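You operate a simulated robot arm through the tools that you are given. There is no shell and no other tool. Be economical: measure what you need, move in short steps, check, and stop when the job is done.

You are at the controls of a simulated two-armed robot. One attempt, no reset.

## Task
On the left half of the bench, fold the blue cloth in half.
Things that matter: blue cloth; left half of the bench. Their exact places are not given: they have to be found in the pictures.

Only the result counts: the job must be done as asked and must still hold three seconds after the hand-in. Knocking over, shifting, dropping, spilling or breaking anything else fails it. Flat cloth is picked up by pressing the open fingertips on it (5 to 10 N) and closing them slowly along it; thin cloth reads only 2 to 8 mm in the jaws.

## Robot
Two 7-joint arms with two-finger parallel grippers on one trunk, on a base that drives. Base frame: it is fixed to the floor where the robot stands at the start and does not move with it; the origin is under the middle of the robot, x ahead of it, y to its left, z up; the surface under the hand at the start is at about z = 0.85. Readings come in m, degrees, newtons and seconds.
The left shoulder is at the start at [0.06, 0.189, 1.153], the right one opposite. With the tool pointing down near the work surface each hand reaches from about 0.1 to 0.66 m from the robot's upright axis, wherever it stands, measured 20 degrees to its own side. Places, roughly: left half of the bench [0.6, -0.5, 0.8]. Payload 3.43 kg a hand.
The tool frame of a hand sits at the grasp point between the pads (the TCP): z along the fingers, y along the line on which they close. The tips reach 0.03 m beyond it. Largest opening 0.094 m; finger width 0.028, thickness 0.01; the body of the gripper, 0.05 by 0.096 m, starts 0.055 m behind the TCP.
Orientation is that of the tool frame in the base frame, as a unit quaternion [x, y, z, w]. With the fingers straight down and closing along the base's y, the tool's x points along the base's -x, its y along +y and its z along -z.

## Interface
- The arms move only by the tool jog_arm. It takes "left_increments", "right_increments" or both (then of equal length, played together; a hand with none holds still); each is a list of rows, each a list of 3 entries, a list of its own where there are three numbers: the finger opening in m, from 0 to 0.094, then the shift along the tool's x, y, z in m, then the turn, a rotation vector about the tool's x, y, z in degrees. In form: [[hand, [x, y, z], [rx, ry, rz]], ...]. A call has 1 to 10 rows; each row shifts and turns the commanded pose from where the row before left it, along the tool's axes as they then stand. Rows are played at 5 a second. More than 0.05 m and 8.6 degrees between two rows, or a gripper value outside its range, and nothing of the call is played. Where a pose cannot be reached the arm comes as near as it can. A force on the tool above 40 N (or 10 N above the force at the start of the call, whichever is more), or a blocked arm, ends the call early, and 0.2 s more pass. Each finger travels about 0.153 m/s and halts on what it meets, pressing with about 38 N; the grip force reading is that of the motor and also rises with nothing between the fingers. The clock runs only during rows and for 0.2 s after the last one: add rows that do not move to give the fingers time. It gives the time, the measured TCP pose, the force on the tool (base axes), the opening and the grip force at its end, in the units of the frame above (readings bear some noise), with the torque about the TCP (base axes, N m) and any sound that the robot's microphone picked up, and new pictures: "views" is both (left out), scene, wrist or none (wrist: the cameras of the hands that moved).
- Cameras (640 x 400 px; columns grow to the right, rows downward): "scene" is now at [-0.0018, -0.0067, 1.6834]; the picture's right is [-0.12, -0.99, 0.00], its down [-0.90, 0.11, -0.42] and it looks along [0.42, -0.05, -0.91] (base axes); focal length 275 px, centre (320, 200). "left" rides on the left gripper at [0.076, -0.014, -0.103] in its tool frame; the picture's right is [0.18, 0.98, 0.00], its down [-0.75, 0.14, -0.64] and it looks along [-0.63, 0.12, 0.77] (tool axes); focal length 243 px, centre (320, 200). "right" rides on the right gripper at [0.076, 0.014, -0.102] in its tool frame; the picture's right is [-0.18, 0.98, 0.00], its down [-0.75, -0.14, -0.64] and it looks along [-0.63, -0.12, 0.77] (tool axes); focal length 243 px, centre (320, 200).
- move_column(by): slides the trunk up (or, below 0, down) by that many m; the arms and the scene camera ride with it, the base frame stays. It gives what a move gives, with no picture.
- drive_base(legs): drives the robot by 1 to 6 legs, each [ahead, left, turn to the left] in m, m and degrees, along the robot's own axes; the way and the turn of a leg run together, so that a leg with both is an arc; at most 1.5 m and 180 degrees a leg. The arms and the cameras ride along, it lands a little off, and it stops where it bumps. It gives what a move gives, and a new picture of the scene camera.
- aim_head(pan, tilt): turns the head with the scene camera to pan (to the left, within 86 degrees either way) and tilt (down, from -29 to 69), counted from straight ahead of the robot. It gives what a move gives, and a new picture of the scene camera.
- pixel_to_xyz(camera, pixels): for up to 12 pixels [column, row] of the newest picture of that camera ("zoom" is the newest enlarged one), the place [x, y, z] in the base frame of the surface seen there, good to about 0.002 m. No time passes.
- zoom(camera, box): a new picture of the part [left, top, right, bottom] of that camera's present view, enlarged. No time passes.
- finish_job(): hands the job in; it is judged then, once.

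Go step by step. Measure first, check grasps and placings, and put right what went wrong. The budget is 80 turns and 260 pictures, counting those below and the enlarged ones. Unless the task says otherwise, let go and move clear before handing in, and close with one line.

The tools are called after ">>>" as name(argument=value, ...) on one line, values as JSON. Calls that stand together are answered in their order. jog_arm: Moves the arms, as the interface text tells. Its arguments: {"type":"object","properties":{"left_increments":{"type":"array","items":{"type":"array"}},"right_increments":{"type":"array","items":{"type":"array"}},"views":{"type":"string","enum":["both","scene","wrist","none"]}},"required":[]} The other tools are called the same way: move_column (by) slides the trunk up or down; drive_base (legs) drives the base; aim_head (pan, tilt) turns the head that bears the scene camera; pixel_to_xyz (camera, pixels) gives the place of the surface under pixels of a picture; zoom (camera, box) takes an enlarged picture of a part of a camera's view; finish_job () hands the job in.

At the start:

```text
t: 0.0
left_tool_pos: [0.4443, 0.0547, 1.0804]
left_orientation: [0.0, 1.0, 0.0, 0.0]
left_contact_force: [-0.4, 0.3, -0.6]
left_ft_torque: [0.03, -0.02, 0.01]
left_finger_gap: 0.0939
left_finger_force: 0.0
right_tool_pos: [0.3363, -0.2392, 0.9939]
right_orientation: [0.001, 1.0, 0.0, 0.0]
right_contact_force: [0.8, 0.1, 0.3]
right_ft_torque: [-0.01, -0.01, 0.01]
right_finger_gap: 0.094
right_finger_force: 0.0
trunk travel left (down, up): [-0.825, 0.165]
robot x, y, heading: [-0.002, 0.0017, -0.3]
head pan, tilt: [-6.7, 65.1]
```

scene: 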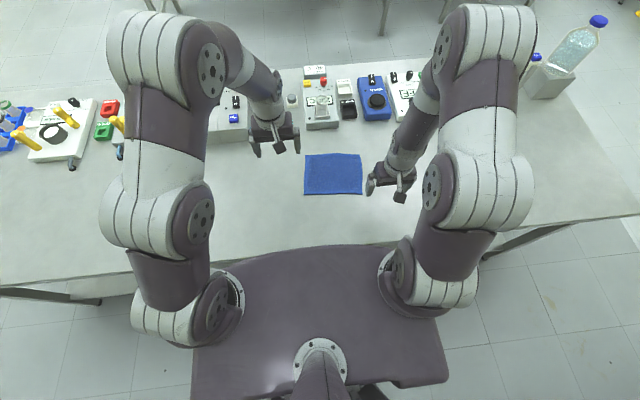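
right: 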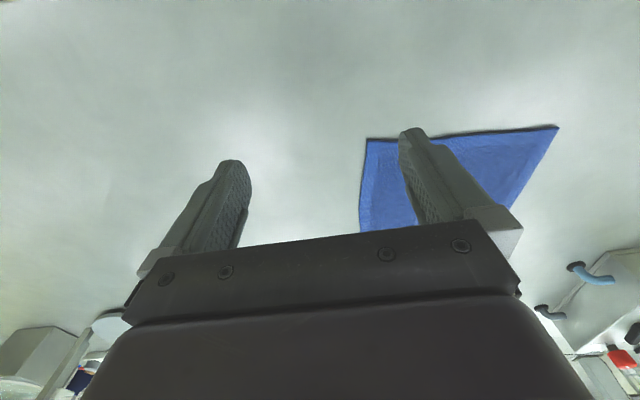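
left: 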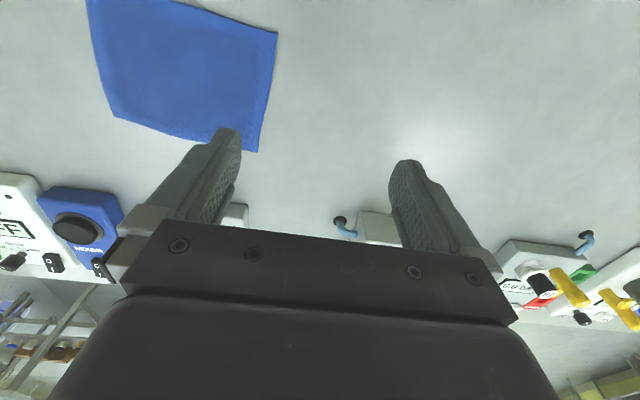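

The blue cloth is at scene pixels about (304-362, 153-195). I'll measure its corners and zoom in.

>>> pixel_to_xyz(camera="scene", pixels=[[306, 155], [360, 154], [362, 194], [304, 193], [333, 174], [333, 205], [280, 175]])

>>> zoom(camera="scene", box=[280, 130, 390, 210])

```text
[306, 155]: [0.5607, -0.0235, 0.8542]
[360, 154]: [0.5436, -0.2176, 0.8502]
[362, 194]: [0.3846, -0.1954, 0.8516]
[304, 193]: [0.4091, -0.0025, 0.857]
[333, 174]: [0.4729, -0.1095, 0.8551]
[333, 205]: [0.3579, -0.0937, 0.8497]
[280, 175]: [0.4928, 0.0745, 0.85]
```

```text
5.00 times, centred on (335, 170) of scene
```

zoom: 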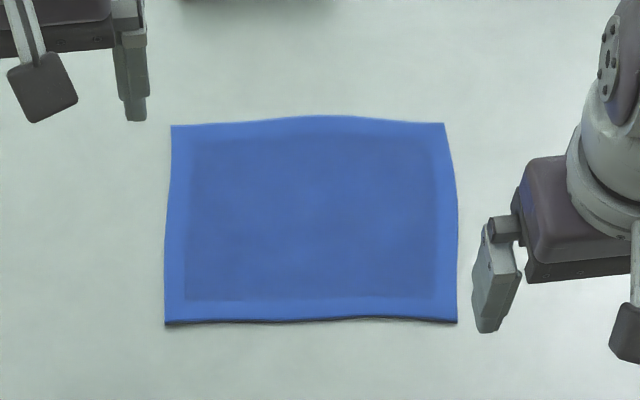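

The cloth is about 0.195 × 0.155 m, but the stated place of the "left half" (y ≈ -0.5) doesn't obviously match it. I'll look around to see how far the bench extends and whether there are other cloths.

>>> aim_head(pan=-50, tilt=40)

>>> aim_head(pan=50, tilt=40)

```text
t: 1.1
left_tool_pos: [0.445, 0.054, 1.0805]
left_orientation: [0.001, 1.0, -0.001, 0.0]
left_contact_force: [-0.3, -0.1, -0.3]
left_ft_torque: [0.01, -0.02, -0.03]
left_finger_gap: 0.0938
left_finger_force: 0.1
right_tool_pos: [0.3367, -0.2391, 0.9936]
right_orientation: [0.0, 1.0, 0.001, 0.0]
right_contact_force: [-0.5, -0.1, 0.2]
right_ft_torque: [-0.03, 0.01, 0.02]
right_finger_gap: 0.094
right_finger_force: 0.0
trunk travel left (down, up): [-0.825, 0.165]
robot x, y, heading: [0.0013, -0.0006, 0.1]
head pan, tilt: [-50.0, 40.0]
```

scene: 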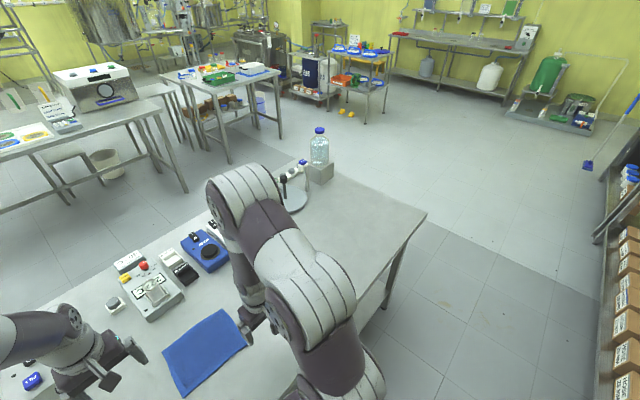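

```text
t: 2.9
left_tool_pos: [0.445, 0.0548, 1.0809]
left_orientation: [0.0, 1.0, 0.0, 0.0]
left_contact_force: [0.3, 0.1, 0.4]
left_ft_torque: [0.0, -0.01, -0.01]
left_finger_gap: 0.0941
left_finger_force: 0.1
right_tool_pos: [0.3363, -0.2391, 0.994]
right_orientation: [0.0, 1.0, 0.0, 0.001]
right_contact_force: [0.3, -0.2, 0.0]
right_ft_torque: [0.0, 0.03, 0.04]
right_finger_gap: 0.0939
right_finger_force: 0.1
trunk travel left (down, up): [-0.825, 0.165]
robot x, y, heading: [-0.0011, 0.0003, -0.2]
head pan, tilt: [50.0, 40.0]
```

scene: 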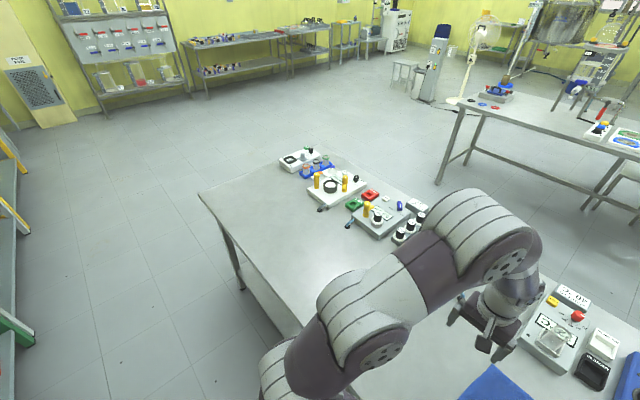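

Only one blue cloth. I'll measure the bench's left end in this view, then look back at the cloth.

>>> pixel_to_xyz(camera="scene", pixels=[[204, 196], [285, 162], [300, 320]])

>>> aim_head(pan=-12, tilt=62)

>>> zoom(camera="scene", box=[240, 130, 368, 210])

```text
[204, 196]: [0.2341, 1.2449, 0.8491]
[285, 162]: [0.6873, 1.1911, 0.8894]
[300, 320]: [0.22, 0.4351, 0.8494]
```

```text
t: 4.2
left_tool_pos: [0.4446, 0.055, 1.0818]
left_orientation: [0.001, 1.0, 0.0, 0.0]
left_contact_force: [0.8, 0.6, -0.4]
left_ft_torque: [-0.02, 0.0, 0.04]
left_finger_gap: 0.094
left_finger_force: 0.1
right_tool_pos: [0.3371, -0.239, 0.9938]
right_orientation: [0.0, 1.0, 0.0, 0.0]
right_contact_force: [0.9, 0.3, 0.0]
right_ft_torque: [0.01, 0.0, 0.0]
right_finger_gap: 0.0938
right_finger_force: 0.0
trunk travel left (down, up): [-0.825, 0.165]
robot x, y, heading: [0.0004, -0.0031, 0.0]
head pan, tilt: [-12.0, 62.0]
```

scene: 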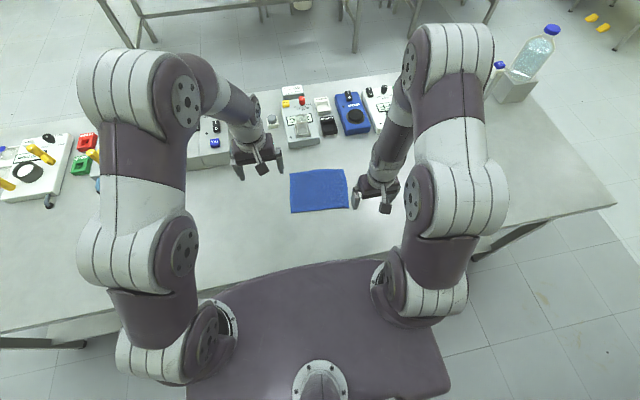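

```text
5.00 times, centred on (304, 170) of scene
```

zoom: 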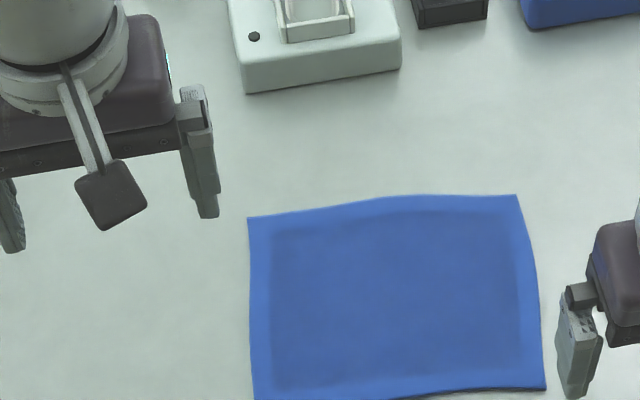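

The bench spans roughly y = -0.9 to 1.25, so the cloth already lies in the half around y = -0.5 and can be folded in place. Next I'll take exact corners from a zoom centred on the cloth.

>>> zoom(camera="scene", box=[272, 155, 368, 215])

```text
6.67 times, centred on (320, 185) of scene
```

zoom: 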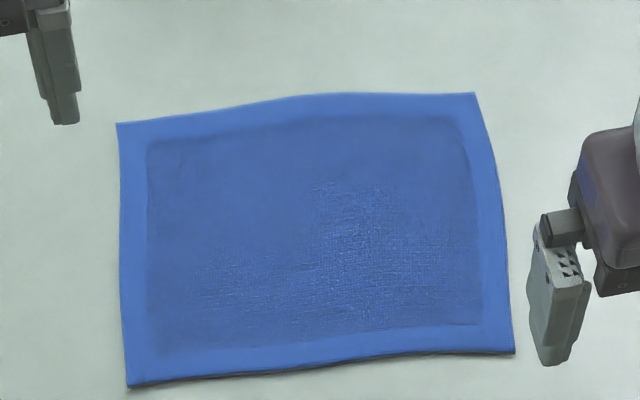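

>>> pixel_to_xyz(camera="zoom", pixels=[[121, 127], [472, 97], [510, 348], [131, 382], [320, 97], [320, 363], [124, 250], [498, 220], [320, 240], [60, 250], [155, 360], [485, 325]])

>>> pixel_to_xyz(camera="scene", pixels=[[300, 145], [352, 132], [272, 127], [330, 135], [210, 165], [612, 204]])

```text
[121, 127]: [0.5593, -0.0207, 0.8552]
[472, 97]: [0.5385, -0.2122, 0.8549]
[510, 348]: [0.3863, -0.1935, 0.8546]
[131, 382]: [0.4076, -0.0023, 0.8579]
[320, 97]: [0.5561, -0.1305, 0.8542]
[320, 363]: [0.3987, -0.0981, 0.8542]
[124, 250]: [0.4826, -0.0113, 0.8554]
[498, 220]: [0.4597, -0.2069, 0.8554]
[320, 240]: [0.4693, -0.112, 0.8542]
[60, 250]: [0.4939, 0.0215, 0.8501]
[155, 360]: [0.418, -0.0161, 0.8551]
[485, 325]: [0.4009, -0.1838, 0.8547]
```

```text
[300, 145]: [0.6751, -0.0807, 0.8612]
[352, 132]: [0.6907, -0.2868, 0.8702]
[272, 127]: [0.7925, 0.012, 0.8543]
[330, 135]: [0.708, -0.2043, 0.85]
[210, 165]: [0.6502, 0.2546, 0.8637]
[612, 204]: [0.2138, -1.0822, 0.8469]
```

Corners of the cloth: near-left (0.408,-0.002), near-right (0.386,-0.194), far-left (0.559,-0.021) and far-right (0.539,-0.212); the table is at 0.850 and the cloth's top about 0.8545. I'll bring both hands above the two near corners, turned 6.4° to match the cloth, with fingers closing along the near edge, and then carry that edge to the far edge.

>>> jog_arm(left_increments=[[0.03, [0.0103, -0.028, 0.0435], [0, 0, 0]], [0.03, [0.0103, -0.028, 0.0435], [0, 0, 0]], [0.03, [0.0104, -0.0279, 0.0435], [0, 0, 0]], [0.03, [0, 0, 0], [0, 0, 6.4]], [0.03, [0, 0, 0], [0, 0, 0]]], right_increments=[[0.03, [-0.0206, 0.0235, 0.0147], [0, 0, 0]], [0.03, [-0.0206, 0.0235, 0.0147], [0, 0, 0]], [0.03, [-0.0206, 0.0235, 0.0145], [0, 0, 0]], [0.03, [0, 0, 0], [0, 0, 6.4]], [0.03, [0, 0, 0], [0, 0, 0]]])

```text
refused: row 1 steps farther than a row can; nothing moved
```

The left rows stepped just past the limit, so I'll use smaller steps.

>>> jog_arm(left_increments=[[0.03, [0.0078, -0.021, 0.0326], [0, 0, 0]], [0.03, [0.0078, -0.021, 0.0326], [0, 0, 0]], [0.03, [0.0077, -0.021, 0.0326], [0, 0, 0]], [0.03, [0.0077, -0.0209, 0.0327], [0, 0, 0]], [0.03, [0, 0, 0], [0, 0, 6.4]], [0.03, [0, 0, 0], [0, 0, 0]]], right_increments=[[0.03, [-0.0155, 0.0176, 0.011], [0, 0, 0]], [0.03, [-0.0155, 0.0176, 0.011], [0, 0, 0]], [0.03, [-0.0154, 0.0176, 0.011], [0, 0, 0]], [0.03, [-0.0154, 0.0177, 0.0109], [0, 0, 0]], [0.03, [0, 0, 0], [0, 0, 6.4]], [0.03, [0, 0, 0], [0, 0, 0]]])

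```text
t: 5.6
left_tool_pos: [0.4127, -0.0298, 0.9505]
left_orientation: [0.055, 0.998, 0.001, -0.001]
left_contact_force: [0.2, 1.0, 0.3]
left_ft_torque: [-0.02, 0.01, 0.0]
left_finger_gap: 0.03
left_finger_force: 0.1
right_tool_pos: [0.3968, -0.1695, 0.9493]
right_orientation: [0.056, 0.998, 0.001, 0.0]
right_contact_force: [0.1, -0.4, 0.3]
right_ft_torque: [-0.04, -0.05, 0.01]
right_finger_gap: 0.0301
right_finger_force: 0.1
trunk travel left (down, up): [-0.825, 0.165]
robot x, y, heading: [-0.0011, -0.0001, -0.0]
head pan, tilt: [-12.0, 62.0]
```

scene: 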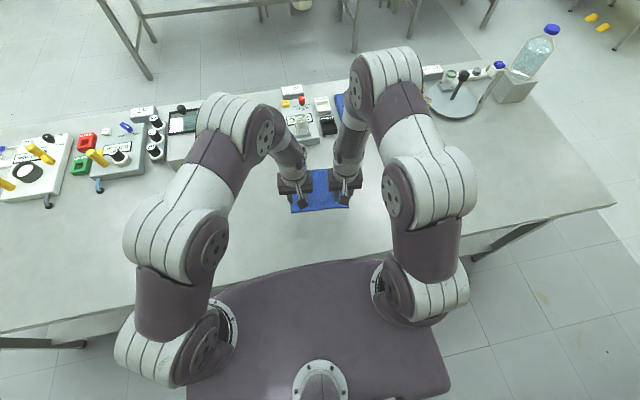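
right: 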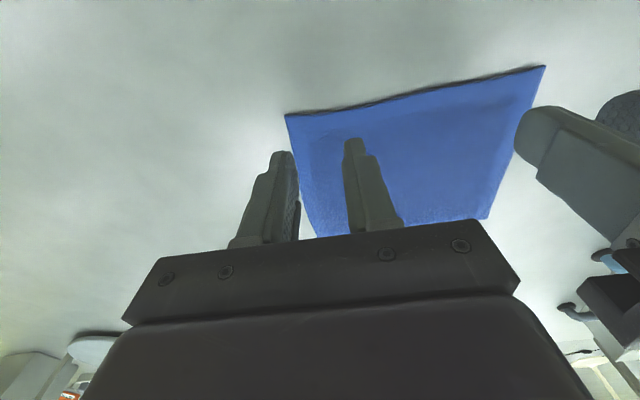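
left: 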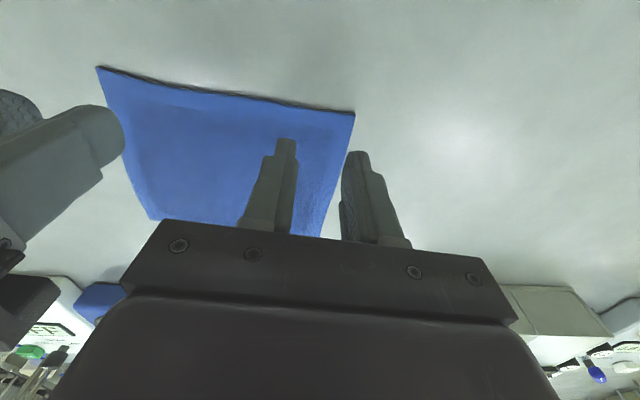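

Both hands are above their corners and clear of each other. I'll lower them to just above the cloth (tips about 1.5 cm off) and check alignment.

>>> jog_arm(left_increments=[[0.03, [0, 0, 0.026], [0, 0, 0]], [0.03, [0, 0, 0.026], [0, 0, 0]], [0.03, [0, 0, 0], [0, 0, 0]]], right_increments=[[0.03, [0, 0, 0.025], [0, 0, 0]], [0.03, [0, 0, 0.025], [0, 0, 0]], [0.03, [0, 0, 0], [0, 0, 0]]])

```text
t: 6.4
left_tool_pos: [0.4136, -0.0284, 0.8976]
left_orientation: [0.056, 0.998, 0.0, 0.0]
left_contact_force: [0.0, 0.7, -0.5]
left_ft_torque: [0.01, 0.0, 0.0]
left_finger_gap: 0.0298
left_finger_force: 0.1
right_tool_pos: [0.3991, -0.1683, 0.9001]
right_orientation: [0.056, 0.998, 0.0, -0.001]
right_contact_force: [0.7, 0.0, -0.3]
right_ft_torque: [0.0, -0.01, -0.02]
right_finger_gap: 0.0298
right_finger_force: 0.0
trunk travel left (down, up): [-0.825, 0.165]
robot x, y, heading: [-0.0005, 0.0003, -0.1]
head pan, tilt: [-12.0, 62.0]
```

scene: 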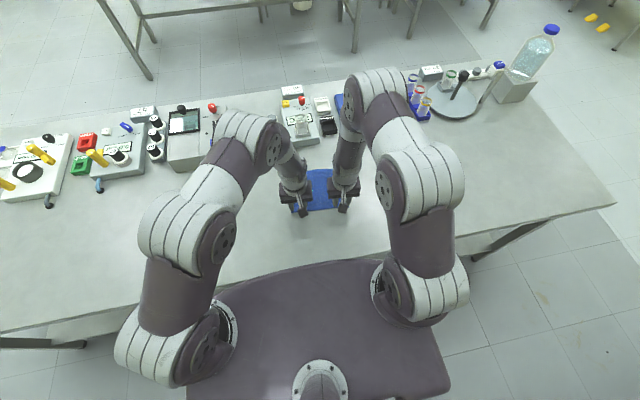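
right: 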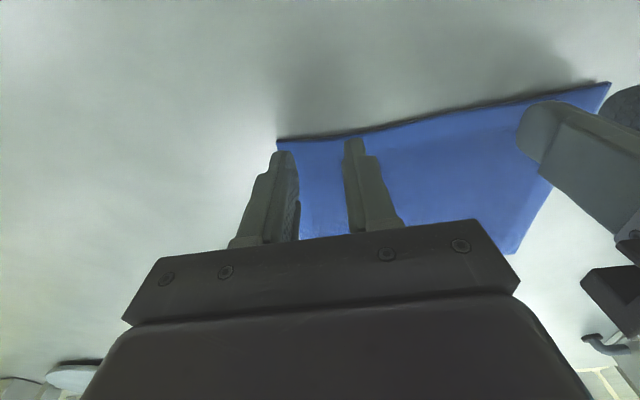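
left: 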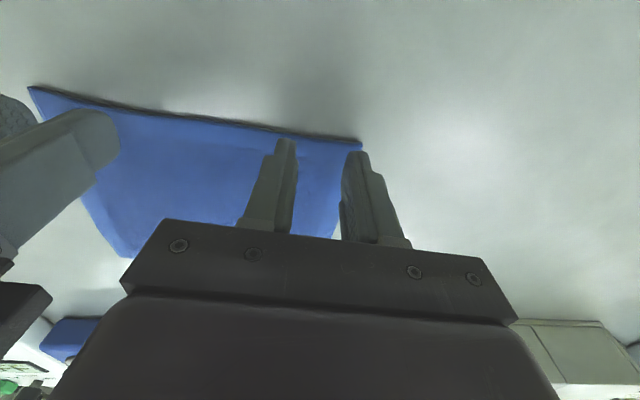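

Fingertips line up with the near edge, and the outer fingers are close to the corners. I'll shift 3 mm inward and come down to contact.

>>> jog_arm(left_increments=[[0.03, [0, -0.003, 0.009], [0, 0, 0]], [0.03, [0, 0, 0.003], [0, 0, 0]], [0.03, [0, 0, 0], [0, 0, 0]]], right_increments=[[0.03, [0, 0.003, 0.011], [0, 0, 0]], [0.03, [0, 0, 0.003], [0, 0, 0]], [0.03, [0, 0, 0], [0, 0, 0]]], views="wrist")

```text
t: 7.2
left_tool_pos: [0.4138, -0.0306, 0.8862]
left_orientation: [0.056, 0.998, 0.001, 0.0]
left_contact_force: [-0.5, 0.4, -0.5]
left_ft_torque: [0.0, -0.03, 0.0]
left_finger_gap: 0.03
left_finger_force: 0.0
right_tool_pos: [0.3986, -0.1654, 0.885]
right_orientation: [0.056, 0.998, 0.0, 0.0]
right_contact_force: [-0.6, 0.0, 0.8]
right_ft_torque: [0.02, 0.01, 0.02]
right_finger_gap: 0.0299
right_finger_force: 0.1
trunk travel left (down, up): [-0.825, 0.165]
robot x, y, heading: [0.0018, 0.0006, 0.0]
head pan, tilt: [-12.0, 62.0]
```

right: 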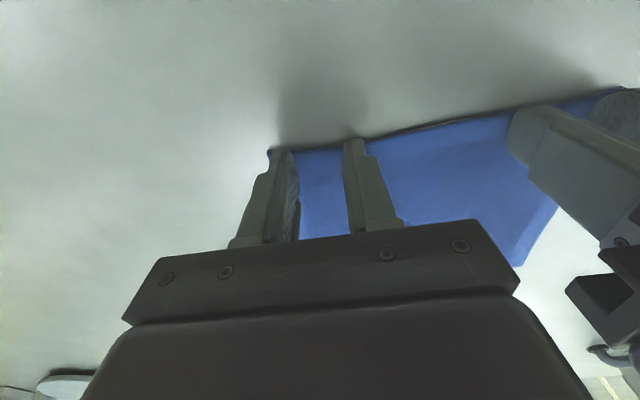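
left: 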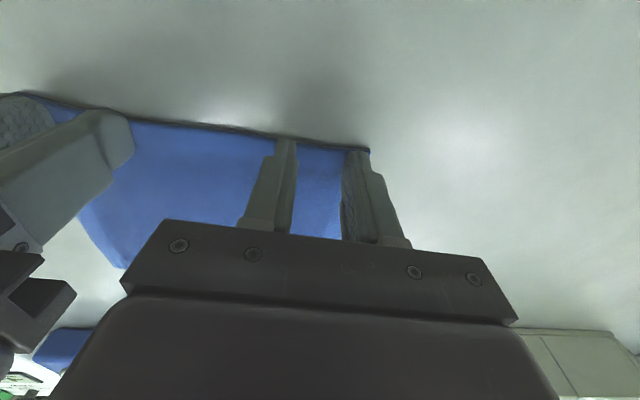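

There's no contact yet. I'll keep lowering in 2 mm steps.

>>> jog_arm(left_increments=[[0.03, [0, 0, 0.002], [0, 0, 0]], [0.03, [0, 0, 0.0015], [0, 0, 0]], [0.03, [0, 0, 0], [0, 0, 0]]], right_increments=[[0.03, [0, 0, 0.002], [0, 0, 0]], [0.03, [0, 0, 0.0005], [0, 0, 0]], [0.03, [0, 0, 0], [0, 0, 0]]], views="none")

```text
t: 8.0
left_tool_pos: [0.4128, -0.0323, 0.8829]
left_orientation: [0.056, 0.998, 0.0, 0.001]
left_contact_force: [0.2, 2.4, 10.6]
left_ft_torque: [0.04, -0.05, -0.02]
left_finger_gap: 0.03
left_finger_force: 0.0
right_tool_pos: [0.3984, -0.1657, 0.8846]
right_orientation: [0.057, 0.998, -0.001, 0.0]
right_contact_force: [0.2, 0.1, 2.4]
right_ft_torque: [-0.03, -0.01, 0.01]
right_finger_gap: 0.0299
right_finger_force: 0.1
trunk travel left (down, up): [-0.825, 0.165]
robot x, y, heading: [-0.0006, 0.0021, 0.1]
head pan, tilt: [-12.0, 62.0]
```

The left hand presses at 10.6 N and the right at 2.4 N. I'll balance them to about 7–8 N each.

>>> jog_arm(left_increments=[[0.03, [0, 0, -0.0004], [0, 0, 0]], [0.03, [0, 0, 0], [0, 0, 0]]], right_increments=[[0.03, [0, 0, 0.001], [0, 0, 0]], [0.03, [0, 0, 0], [0, 0, 0]]], views="none")

```text
t: 8.6
left_tool_pos: [0.4133, -0.0323, 0.8824]
left_orientation: [0.056, 0.998, 0.0, 0.001]
left_contact_force: [0.4, 0.9, 7.1]
left_ft_torque: [0.02, -0.07, -0.03]
left_finger_gap: 0.0299
left_finger_force: 0.1
right_tool_pos: [0.3986, -0.165, 0.883]
right_orientation: [0.056, 0.998, 0.001, 0.001]
right_contact_force: [0.5, -2.6, 9.9]
right_ft_torque: [-0.08, -0.07, 0.01]
right_finger_gap: 0.0299
right_finger_force: 0.0
trunk travel left (down, up): [-0.825, 0.165]
robot x, y, heading: [-0.0027, 0.0005, 0.0]
head pan, tilt: [-12.0, 62.0]
```

Left presses at 7.1 N and right at 9.9 N. Now I'll close both slowly along the edge.

>>> jog_arm(left_increments=[[0.026, [0, 0, 0], [0, 0, 0]], [0.022, [0, 0, 0], [0, 0, 0]], [0.018, [0, 0, 0], [0, 0, 0]], [0.014, [0, 0, 0], [0, 0, 0]], [0.01, [0, 0, 0], [0, 0, 0]], [0.006, [0, 0, 0], [0, 0, 0]], [0.002, [0, 0, 0], [0, 0, 0]], [0.0, [0, 0, 0], [0, 0, 0]], [0.0, [0, 0, 0], [0, 0, 0]]], right_increments=[[0.026, [0, 0, -0.0002], [0, 0, 0]], [0.022, [0, 0, 0], [0, 0, 0]], [0.018, [0, 0, 0], [0, 0, 0]], [0.014, [0, 0, 0], [0, 0, 0]], [0.01, [0, 0, 0], [0, 0, 0]], [0.006, [0, 0, 0], [0, 0, 0]], [0.002, [0, 0, 0], [0, 0, 0]], [0.0, [0, 0, 0], [0, 0, 0]], [0.0, [0, 0, 0], [0, 0, 0]]])

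```text
t: 10.6
left_tool_pos: [0.414, -0.0325, 0.8843]
left_orientation: [0.055, 0.998, -0.001, 0.001]
left_contact_force: [-2.0, -29.3, 5.1]
left_ft_torque: [-0.94, 0.08, -0.1]
left_finger_gap: 0.0041
left_finger_force: 38.2
right_tool_pos: [0.3987, -0.1644, 0.8825]
right_orientation: [0.055, 0.998, 0.0, 0.0]
right_contact_force: [3.0, 31.3, 9.0]
right_ft_torque: [0.91, -0.11, 0.23]
right_finger_gap: 0.0034
right_finger_force: 37.7
trunk travel left (down, up): [-0.825, 0.165]
robot x, y, heading: [-0.001, 0.0012, -0.2]
head pan, tilt: [-12.0, 62.0]
```

scene: 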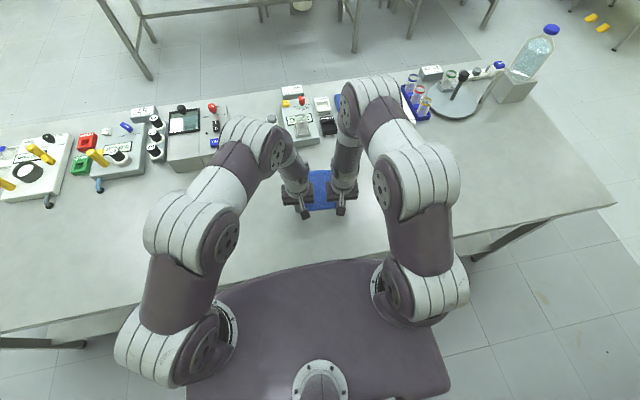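
right: 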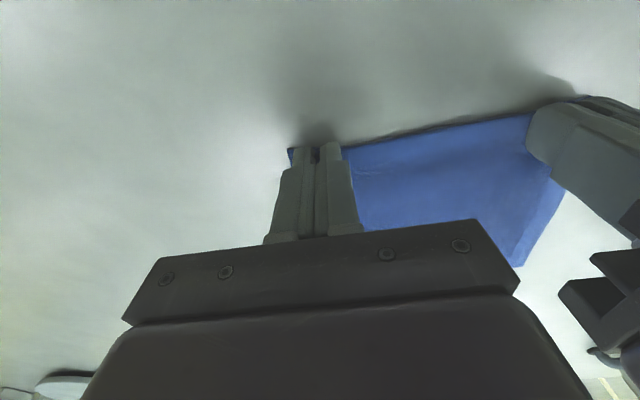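
left: 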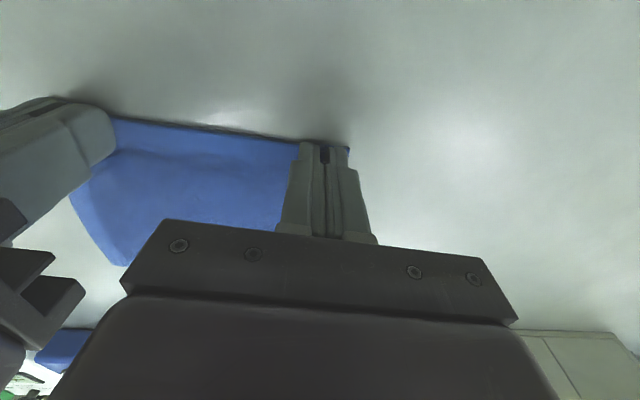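

Both jaws hold cloth (4.1 and 3.4 mm), though it's taut between them at about 30 N. I'll ease the hands 4 mm toward each other and lift slightly to check the grips.

>>> jog_arm(left_increments=[[0.0, [0, -0.002, -0.003], [0, 0, 0]], [0.0, [0, -0.002, -0.007], [0, 0, 0]], [0.0, [0, 0, -0.01], [0, 0, 0]], [0.0, [0, 0, -0.01], [0, 0, 0]], [0.0, [0, 0, 0], [0, 0, 0]]], right_increments=[[0.0, [0, 0.002, -0.003], [0, 0, 0]], [0.0, [0, 0.002, -0.007], [0, 0, 0]], [0.0, [0, 0, -0.01], [0, 0, 0]], [0.0, [0, 0, -0.01], [0, 0, 0]], [0.0, [0, 0, 0], [0, 0, 0]]])

```text
t: 11.8
left_tool_pos: [0.4121, -0.0371, 0.9126]
left_orientation: [0.056, 0.998, 0.0, -0.001]
left_contact_force: [-0.3, -9.0, 0.0]
left_ft_torque: [-0.26, 0.01, 0.02]
left_finger_gap: 0.0034
left_finger_force: 37.4
right_tool_pos: [0.3997, -0.1618, 0.9128]
right_orientation: [0.056, 0.998, 0.0, 0.0]
right_contact_force: [1.3, 9.3, 1.2]
right_ft_torque: [0.26, -0.01, 0.05]
right_finger_gap: 0.0033
right_finger_force: 37.9
trunk travel left (down, up): [-0.825, 0.165]
robot x, y, heading: [0.0021, 0.0034, 0.2]
head pan, tilt: [-12.0, 62.0]
```

scene: 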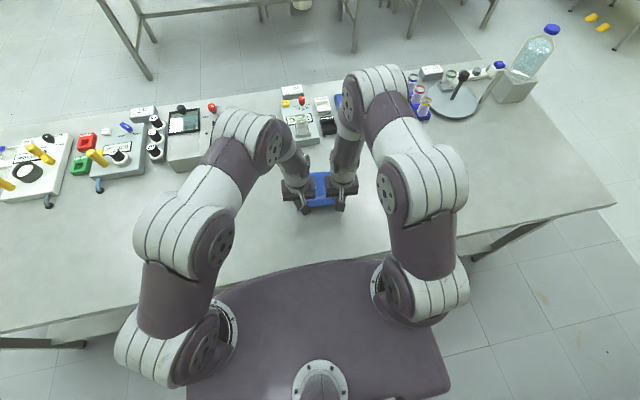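
right: 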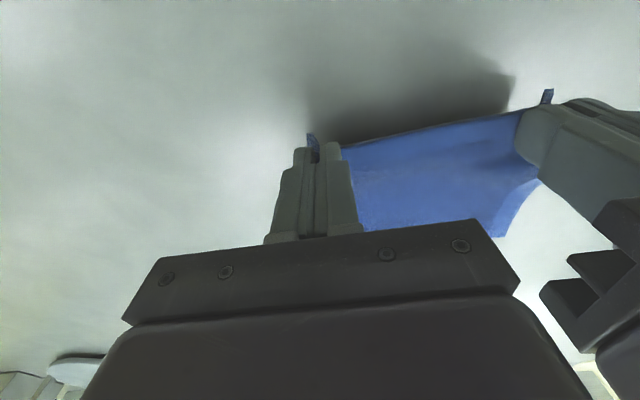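
left: 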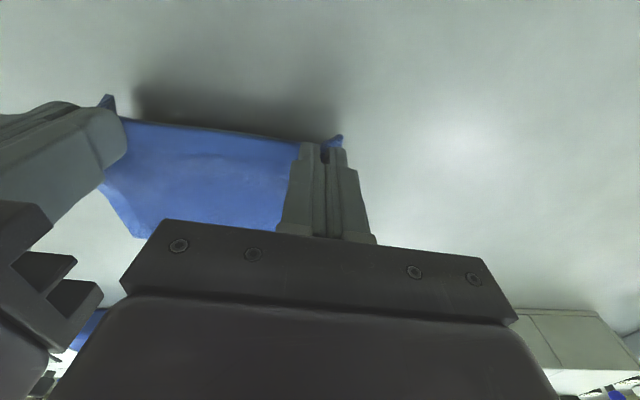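

The near edge is lifted cleanly across its width with only small tabs past the fingers. I'll carry it along an arc over the fold line, first half of the way.

>>> jog_arm(left_increments=[[0.0, [-0.006, -0.001, -0.002], [0, 0, 0]], [0.0, [-0.006, 0, -0.0025], [0, 0, 0]], [0.0, [-0.009, 0, -0.0065], [0, 0, 0]], [0.0, [-0.009, 0, -0.0065], [0, 0, 0]], [0.0, [-0.01, 0, -0.0045], [0, 0, 0]], [0.0, [-0.01, 0, -0.0045], [0, 0, 0]], [0.0, [-0.009, 0, -0.0015], [0, 0, 0]], [0.0, [-0.009, 0, -0.0015], [0, 0, 0]], [0.0, [-0.01, 0, 0.002], [0, 0, 0]], [0.0, [-0.01, 0, 0.002], [0, 0, 0]]], right_increments=[[0.0, [-0.006, 0.001, -0.002], [0, 0, 0]], [0.0, [-0.006, 0, -0.0025], [0, 0, 0]], [0.0, [-0.009, 0, -0.0065], [0, 0, 0]], [0.0, [-0.009, 0, -0.0065], [0, 0, 0]], [0.0, [-0.01, 0, -0.0045], [0, 0, 0]], [0.0, [-0.01, 0, -0.0045], [0, 0, 0]], [0.0, [-0.009, 0, -0.0015], [0, 0, 0]], [0.0, [-0.009, 0, -0.0015], [0, 0, 0]], [0.0, [-0.01, 0, 0.002], [0, 0, 0]], [0.0, [-0.01, 0, 0.002], [0, 0, 0]]])

>>> zoom(camera="scene", box=[256, 140, 384, 220])

```text
t: 14.0
left_tool_pos: [0.5005, -0.0482, 0.9384]
left_orientation: [0.056, 0.998, 0.0, -0.001]
left_contact_force: [-0.7, -5.7, -0.8]
left_ft_torque: [-0.15, 0.01, -0.01]
left_finger_gap: 0.0034
left_finger_force: 38.1
right_tool_pos: [0.4869, -0.1707, 0.9392]
right_orientation: [0.056, 0.998, 0.0, 0.0]
right_contact_force: [0.7, 5.1, 0.2]
right_ft_torque: [0.18, -0.01, 0.02]
right_finger_gap: 0.0035
right_finger_force: 37.9
trunk travel left (down, up): [-0.825, 0.165]
robot x, y, heading: [-0.0009, 0.0025, -0.1]
head pan, tilt: [-12.0, 62.0]
```

scene: 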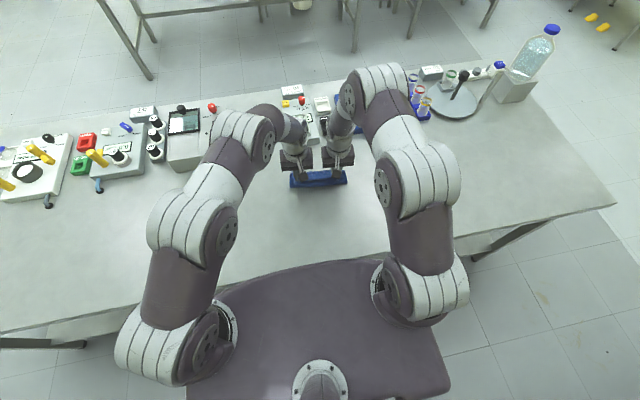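
right: 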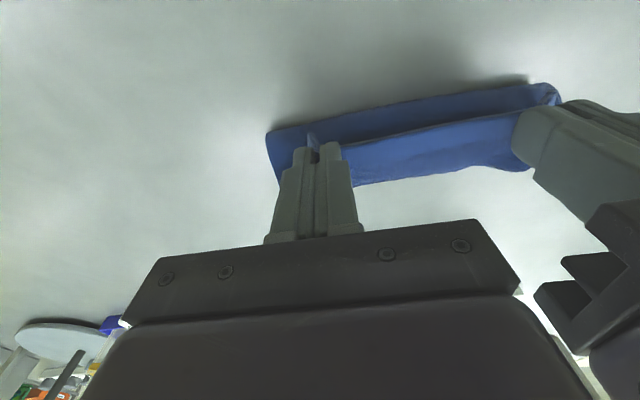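
left: 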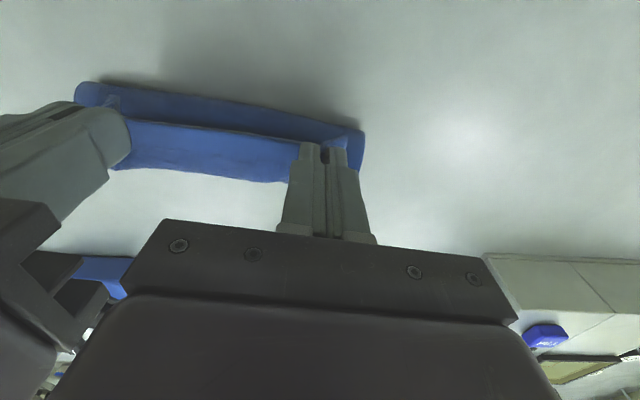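

```text
5.00 times, centred on (320, 180) of scene
```

zoom: 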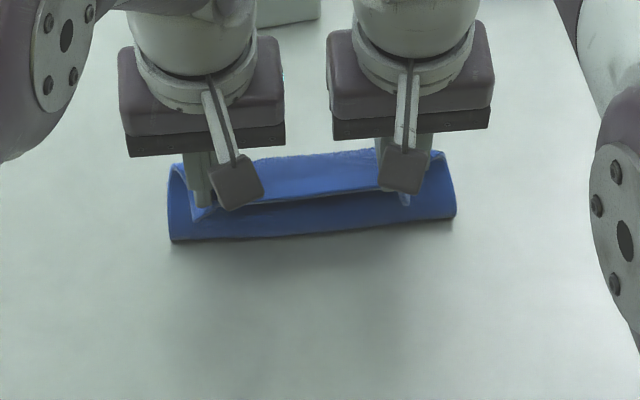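

The fold is forming well and the far part is lying flat. I'll check in the right wrist picture that the far edge hasn't shifted and where the held edge is.

>>> pixel_to_xyz(camera="right", pixels=[[358, 183], [440, 172], [490, 164], [380, 141], [270, 135], [275, 180]])

>>> pixel_to_xyz(camera="left", pixels=[[280, 179], [200, 173], [125, 165], [240, 138], [360, 132]])

```text
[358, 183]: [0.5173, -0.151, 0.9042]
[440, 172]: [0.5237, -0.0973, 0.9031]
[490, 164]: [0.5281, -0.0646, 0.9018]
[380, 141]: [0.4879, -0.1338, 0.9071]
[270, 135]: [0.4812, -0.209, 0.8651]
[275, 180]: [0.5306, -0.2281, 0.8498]
```

```text
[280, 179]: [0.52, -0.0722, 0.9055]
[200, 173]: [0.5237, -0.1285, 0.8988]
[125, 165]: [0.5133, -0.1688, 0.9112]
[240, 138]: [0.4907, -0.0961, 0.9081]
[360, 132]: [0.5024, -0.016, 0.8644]
```

The geometry near the held edge is ambiguous, so I'll look closer before continuing.

>>> zoom(camera="right", box=[250, 60, 570, 260])

>>> zoom(camera="scene", box=[280, 160, 360, 210])

```text
2.00 times, centred on (410, 160) of right
```

zoom: 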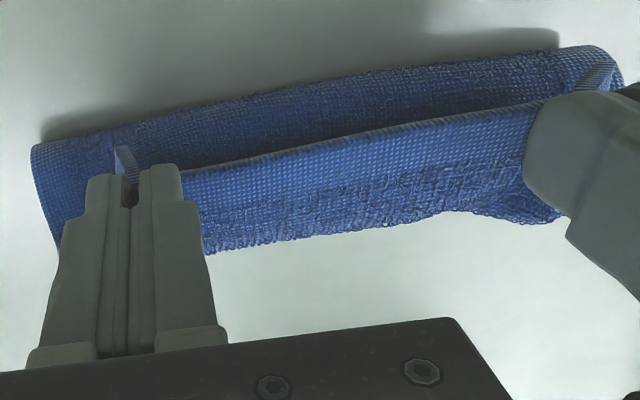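

```text
8.00 times, centred on (320, 185) of scene
```

zoom: 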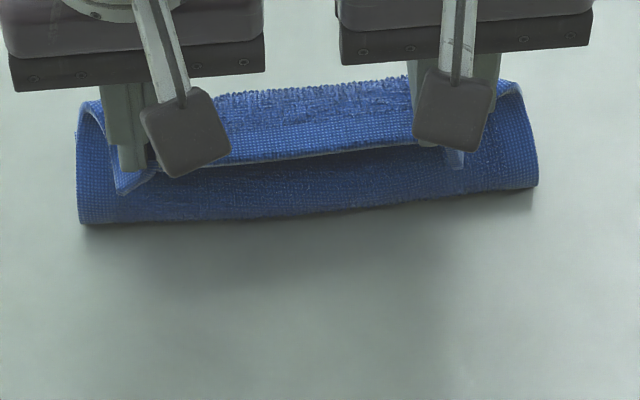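

>>> pixel_to_xyz(camera="zoom", pixels=[[300, 211], [300, 198], [300, 185], [300, 170], [300, 157], [300, 135], [300, 110], [300, 95], [300, 80], [84, 215], [84, 160], [90, 112]])

>>> zoom(camera="left", box=[60, 50, 380, 250])

```text
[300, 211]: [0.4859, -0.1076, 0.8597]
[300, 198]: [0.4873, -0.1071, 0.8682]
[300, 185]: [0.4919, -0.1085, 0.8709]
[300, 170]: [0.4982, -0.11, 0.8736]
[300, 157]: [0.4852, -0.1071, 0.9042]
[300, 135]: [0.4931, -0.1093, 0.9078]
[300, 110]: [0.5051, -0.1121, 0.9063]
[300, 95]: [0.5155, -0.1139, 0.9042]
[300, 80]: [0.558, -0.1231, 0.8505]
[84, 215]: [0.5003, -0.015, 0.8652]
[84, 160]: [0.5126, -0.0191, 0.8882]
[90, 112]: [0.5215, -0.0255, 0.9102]
```

```text
2.00 times, centred on (220, 150) of left
```

zoom: 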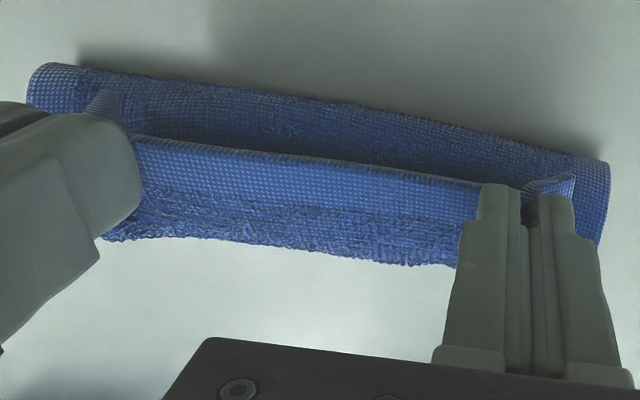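

The cloth is stiff: the held edge still points forward at z≈0.905 (x 0.485→0.52) and curls back under, so lowering it here would make a Z-fold. The hands need to roll over with the edge, which is natural only when folding the far edge toward the robot. I'll take the near edge back along the same path and lay it flat.

>>> jog_arm(left_increments=[[0.0, [0.01, 0, -0.002], [0, 0, 0]], [0.0, [0.01, 0, -0.002], [0, 0, 0]], [0.0, [0.009, 0, 0.0015], [0, 0, 0]], [0.0, [0.009, 0, 0.0015], [0, 0, 0]], [0.0, [0.01, 0, 0.0045], [0, 0, 0]], [0.0, [0.01, 0, 0.0045], [0, 0, 0]], [0.0, [0.009, 0, 0.0065], [0, 0, 0]], [0.0, [0.009, 0, 0.0065], [0, 0, 0]], [0.0, [0.006, 0, 0.0025], [0, 0, 0]], [0.0, [0.006, 0.001, 0.002], [0, 0, 0]]], right_increments=[[0.0, [0.01, 0, -0.002], [0, 0, 0]], [0.0, [0.01, 0, -0.002], [0, 0, 0]], [0.0, [0.009, 0, 0.0015], [0, 0, 0]], [0.0, [0.009, 0, 0.0015], [0, 0, 0]], [0.0, [0.01, 0, 0.0045], [0, 0, 0]], [0.0, [0.01, 0, 0.0045], [0, 0, 0]], [0.0, [0.009, 0, 0.0065], [0, 0, 0]], [0.0, [0.009, 0, 0.0065], [0, 0, 0]], [0.0, [0.006, 0, 0.0025], [0, 0, 0]], [0.0, [0.006, -0.001, 0.002], [0, 0, 0]]], views="none")

>>> jog_arm(left_increments=[[0.0, [0.001, 0, 0.01], [0, 0, 0]], [0.0, [0.001, 0.001, 0.01], [0, 0, 0]], [0.0, [0.001, 0.001, 0.007], [0, 0, 0]], [0.0, [0, 0, 0], [0, 0, 0]]], right_increments=[[0.0, [0.001, 0, 0.01], [0, 0, 0]], [0.0, [0.001, -0.001, 0.01], [0, 0, 0]], [0.0, [0.001, -0.001, 0.007], [0, 0, 0]], [0.0, [0, 0, 0], [0, 0, 0]]], views="wrist")

```text
t: 16.2
left_tool_pos: [0.4127, -0.0354, 0.9142]
left_orientation: [0.056, 0.998, 0.001, 0.001]
left_contact_force: [-1.4, -7.8, -0.8]
left_ft_torque: [-0.22, 0.01, 0.0]
left_finger_gap: 0.0037
left_finger_force: 37.8
right_tool_pos: [0.3989, -0.1607, 0.9129]
right_orientation: [0.056, 0.998, 0.0, 0.001]
right_contact_force: [1.1, 9.4, 0.9]
right_ft_torque: [0.25, -0.01, 0.06]
right_finger_gap: 0.0034
right_finger_force: 37.7
trunk travel left (down, up): [-0.825, 0.165]
robot x, y, heading: [-0.0005, -0.001, -0.0]
head pan, tilt: [-12.0, 62.0]
```

```text
t: 17.2
left_tool_pos: [0.4107, -0.034, 0.8864]
left_orientation: [0.055, 0.998, -0.001, 0.001]
left_contact_force: [-2.2, -21.6, -1.1]
left_ft_torque: [-0.63, 0.07, -0.05]
left_finger_gap: 0.0038
left_finger_force: 37.9
right_tool_pos: [0.3956, -0.1633, 0.8853]
right_orientation: [0.055, 0.998, 0.0, 0.0]
right_contact_force: [0.5, 22.0, 0.2]
right_ft_torque: [0.69, -0.09, 0.14]
right_finger_gap: 0.0034
right_finger_force: 37.9
trunk travel left (down, up): [-0.825, 0.165]
robot x, y, heading: [0.0015, -0.0007, -0.1]
head pan, tilt: [-12.0, 62.0]
```

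right: 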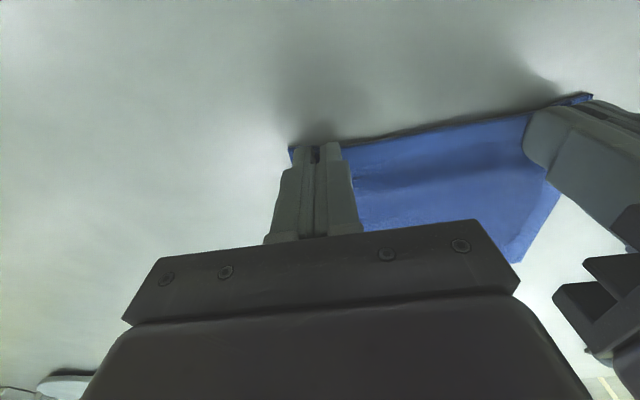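
left: 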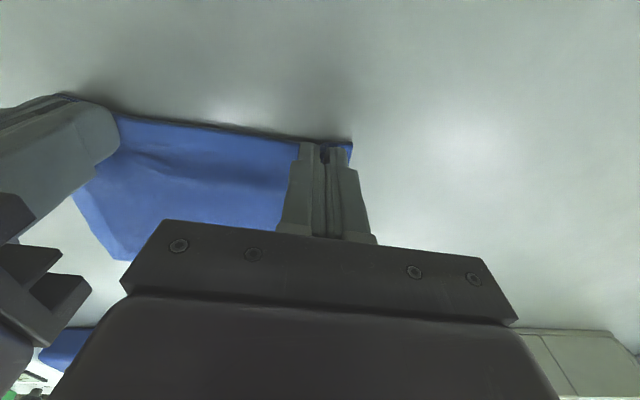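

Now I'll open slowly to 0.032 with the tips down, then lift clear to 6 cm.

>>> jog_arm(left_increments=[[0.008, [0, 0, 0.001], [0, 0, 0]], [0.016, [0, 0, 0], [0, 0, 0]], [0.024, [0, 0, 0], [0, 0, 0]], [0.032, [0, 0, 0], [0, 0, 0]], [0.032, [0, 0, -0.02], [0, 0, 0]], [0.032, [0, 0, -0.045], [0, 0, 0]], [0.032, [0.03, 0.03, -0.01], [0, 0, 0]], [0.032, [0.03, 0.03, 0], [0, 0, 0]]], right_increments=[[0.008, [0, 0, 0], [0, 0, 0]], [0.016, [0, 0, 0], [0, 0, 0]], [0.024, [0, 0, 0], [0, 0, 0]], [0.032, [0, 0, 0], [0, 0, 0]], [0.032, [0, 0, -0.02], [0, 0, 0]], [0.032, [0, 0, -0.045], [0, 0, 0]], [0.032, [0.03, -0.03, -0.01], [0, 0, 0]], [0.032, [0.03, -0.03, 0], [0, 0, 0]]], views="scene")

>>> zoom(camera="scene", box=[272, 155, 368, 215])

```text
t: 19.0
left_tool_pos: [0.3539, 0.0317, 0.9603]
left_orientation: [0.056, 0.998, 0.0, 0.0]
left_contact_force: [1.3, 0.7, -0.4]
left_ft_torque: [0.02, -0.01, 0.01]
left_finger_gap: 0.0322
left_finger_force: 0.1
right_tool_pos: [0.3277, -0.2171, 0.9609]
right_orientation: [0.056, 0.998, 0.0, 0.0]
right_contact_force: [-0.5, 0.2, 0.1]
right_ft_torque: [0.0, -0.01, -0.02]
right_finger_gap: 0.032
right_finger_force: 0.1
trunk travel left (down, up): [-0.825, 0.165]
robot x, y, heading: [0.001, -0.0013, 0.1]
head pan, tilt: [-12.0, 62.0]
```

scene: 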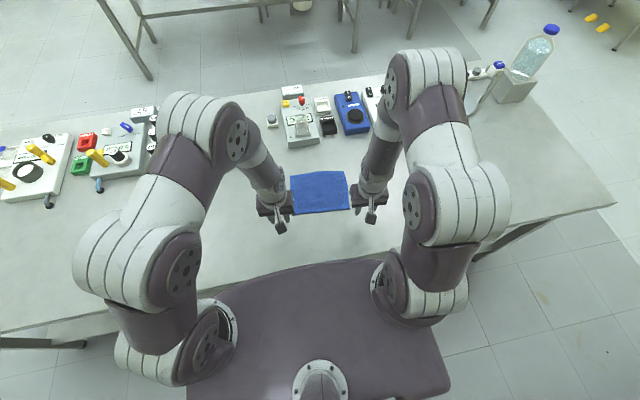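

```text
6.67 times, centred on (320, 185) of scene
```

zoom: 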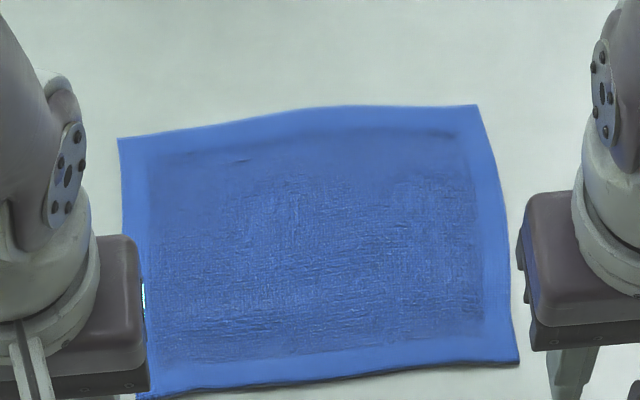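

The cloth is flat again, shifted only about 6 mm. For the reverse fold (far edge toward the robot) the hands must tilt with fingers pointing away, and the wrist camera should then be on top, so I'll raise the hands and test whether they can roll 180° about the finger axis.

>>> pixel_to_xyz(camera="zoom", pixels=[[122, 141], [474, 108], [514, 358], [320, 109], [320, 376], [505, 230], [125, 200], [320, 240]])

>>> jog_arm(left_increments=[[0.032, [0, 0.03, -0.035], [0, 0, 8.5]], [0.032, [0, 0, -0.04], [0, 0, 8.5]], [0.032, [0, 0, 0], [0, 0, 8.5]], [0.032, [0, 0, 0], [0, 0, 8.5]], [0.032, [0, 0, 0], [0, 0, 8.5]], [0.032, [0, 0, 0], [0, 0, 8.5]], [0.032, [0, 0, 0], [0, 0, 8.5]], [0.032, [0, 0, 0], [0, 0, 8.5]], [0.032, [0, 0, 0], [0, 0, 8.5]], [0.032, [0, 0, 0], [0, 0, 8.5]]], right_increments=[[0.032, [0, -0.03, -0.035], [0, 0, -8.5]], [0.032, [0, 0, -0.04], [0, 0, -8.5]], [0.032, [0, 0, 0], [0, 0, -8.5]], [0.032, [0, 0, 0], [0, 0, -8.5]], [0.032, [0, 0, 0], [0, 0, -8.5]], [0.032, [0, 0, 0], [0, 0, -8.5]], [0.032, [0, 0, 0], [0, 0, -8.5]], [0.032, [0, 0, 0], [0, 0, -8.5]], [0.032, [0, 0, 0], [0, 0, -8.5]], [0.032, [0, 0, 0], [0, 0, -8.5]]], views="scene")

```text
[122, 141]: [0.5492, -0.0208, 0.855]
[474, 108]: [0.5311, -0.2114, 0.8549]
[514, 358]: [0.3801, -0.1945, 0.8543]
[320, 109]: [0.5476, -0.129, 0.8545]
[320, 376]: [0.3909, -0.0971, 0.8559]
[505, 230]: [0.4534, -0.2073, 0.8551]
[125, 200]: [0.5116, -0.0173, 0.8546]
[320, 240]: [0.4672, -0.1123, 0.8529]
```

```text
t: 21.2
left_tool_pos: [0.3596, 0.0631, 1.0348]
left_orientation: [0.717, 0.697, 0.001, 0.0]
left_contact_force: [0.7, -0.5, -0.2]
left_ft_torque: [-0.03, 0.0, -0.01]
left_finger_gap: 0.0323
left_finger_force: 0.0
right_tool_pos: [0.3265, -0.2455, 1.0353]
right_orientation: [-0.635, 0.773, -0.001, 0.0]
right_contact_force: [0.4, 0.2, -0.3]
right_ft_torque: [0.0, -0.05, -0.03]
right_finger_gap: 0.0319
right_finger_force: 0.1
trunk travel left (down, up): [-0.825, 0.165]
robot x, y, heading: [-0.0022, -0.0004, 0.1]
head pan, tilt: [-12.0, 62.0]
```

scene: 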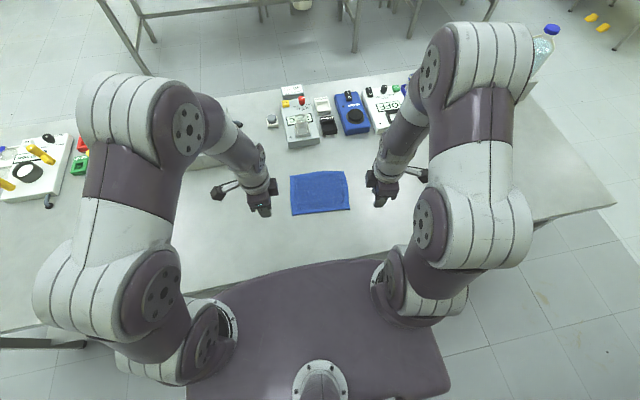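

The corners are now: far-left (0.549,-0.021), far-right (0.531,-0.211), near-right (0.380,-0.1945). Both hands rolled 85° without trouble, so I'll continue toward 180°.

>>> jog_arm(left_increments=[[0.032, [0, 0, 0], [0, 0, 8.5]], [0.032, [0, 0, 0], [0, 0, 8.5]], [0.032, [0, 0, 0], [0, 0, 8.5]], [0.032, [0, 0, 0], [0, 0, 8.5]], [0.032, [0, 0, 0], [0, 0, 8.5]], [0.032, [0, 0, 0], [0, 0, 8.5]], [0.032, [0, 0, 0], [0, 0, 8.5]], [0.032, [0, 0, 0], [0, 0, 8.5]], [0.032, [0, 0, 0], [0, 0, 8.5]], [0.032, [0, 0, 0], [0, 0, 8.5]]], right_increments=[[0.032, [0, 0, 0], [0, 0, -8.5]], [0.032, [0, 0, 0], [0, 0, -8.5]], [0.032, [0, 0, 0], [0, 0, -8.5]], [0.032, [0, 0, 0], [0, 0, -8.5]], [0.032, [0, 0, 0], [0, 0, -8.5]], [0.032, [0, 0, 0], [0, 0, -8.5]], [0.032, [0, 0, 0], [0, 0, -8.5]], [0.032, [0, 0, 0], [0, 0, -8.5]], [0.032, [0, 0, 0], [0, 0, -8.5]], [0.032, [0, 0, 0], [0, 0, -8.5]]], views="scene")

```text
t: 23.4
left_tool_pos: [0.361, 0.0617, 1.0362]
left_orientation: [1.0, 0.03, -0.001, 0.001]
left_contact_force: [-0.4, -0.1, 0.9]
left_ft_torque: [-0.02, 0.02, 0.04]
left_finger_gap: 0.0319
left_finger_force: 0.0
right_tool_pos: [0.3306, -0.2454, 1.0404]
right_orientation: [0.987, -0.159, -0.001, 0.001]
right_contact_force: [0.7, -0.3, -1.2]
right_ft_torque: [0.01, 0.0, -0.01]
right_finger_gap: 0.0319
right_finger_force: 0.2
right hand out of reach, approached as far as the arm can: row 10
trunk travel left (down, up): [-0.825, 0.165]
robot x, y, heading: [-0.0029, -0.0003, 0.0]
head pan, tilt: [-12.0, 62.0]
```

scene: 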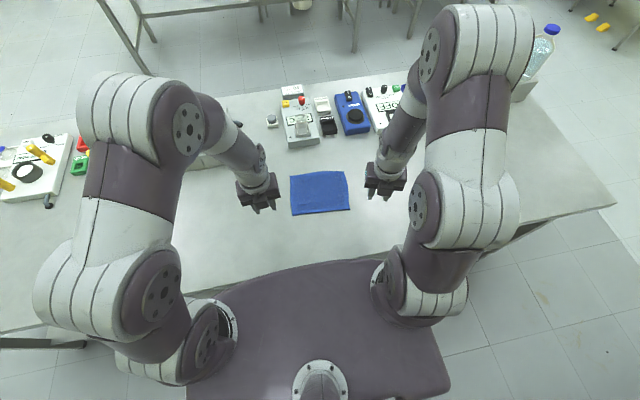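

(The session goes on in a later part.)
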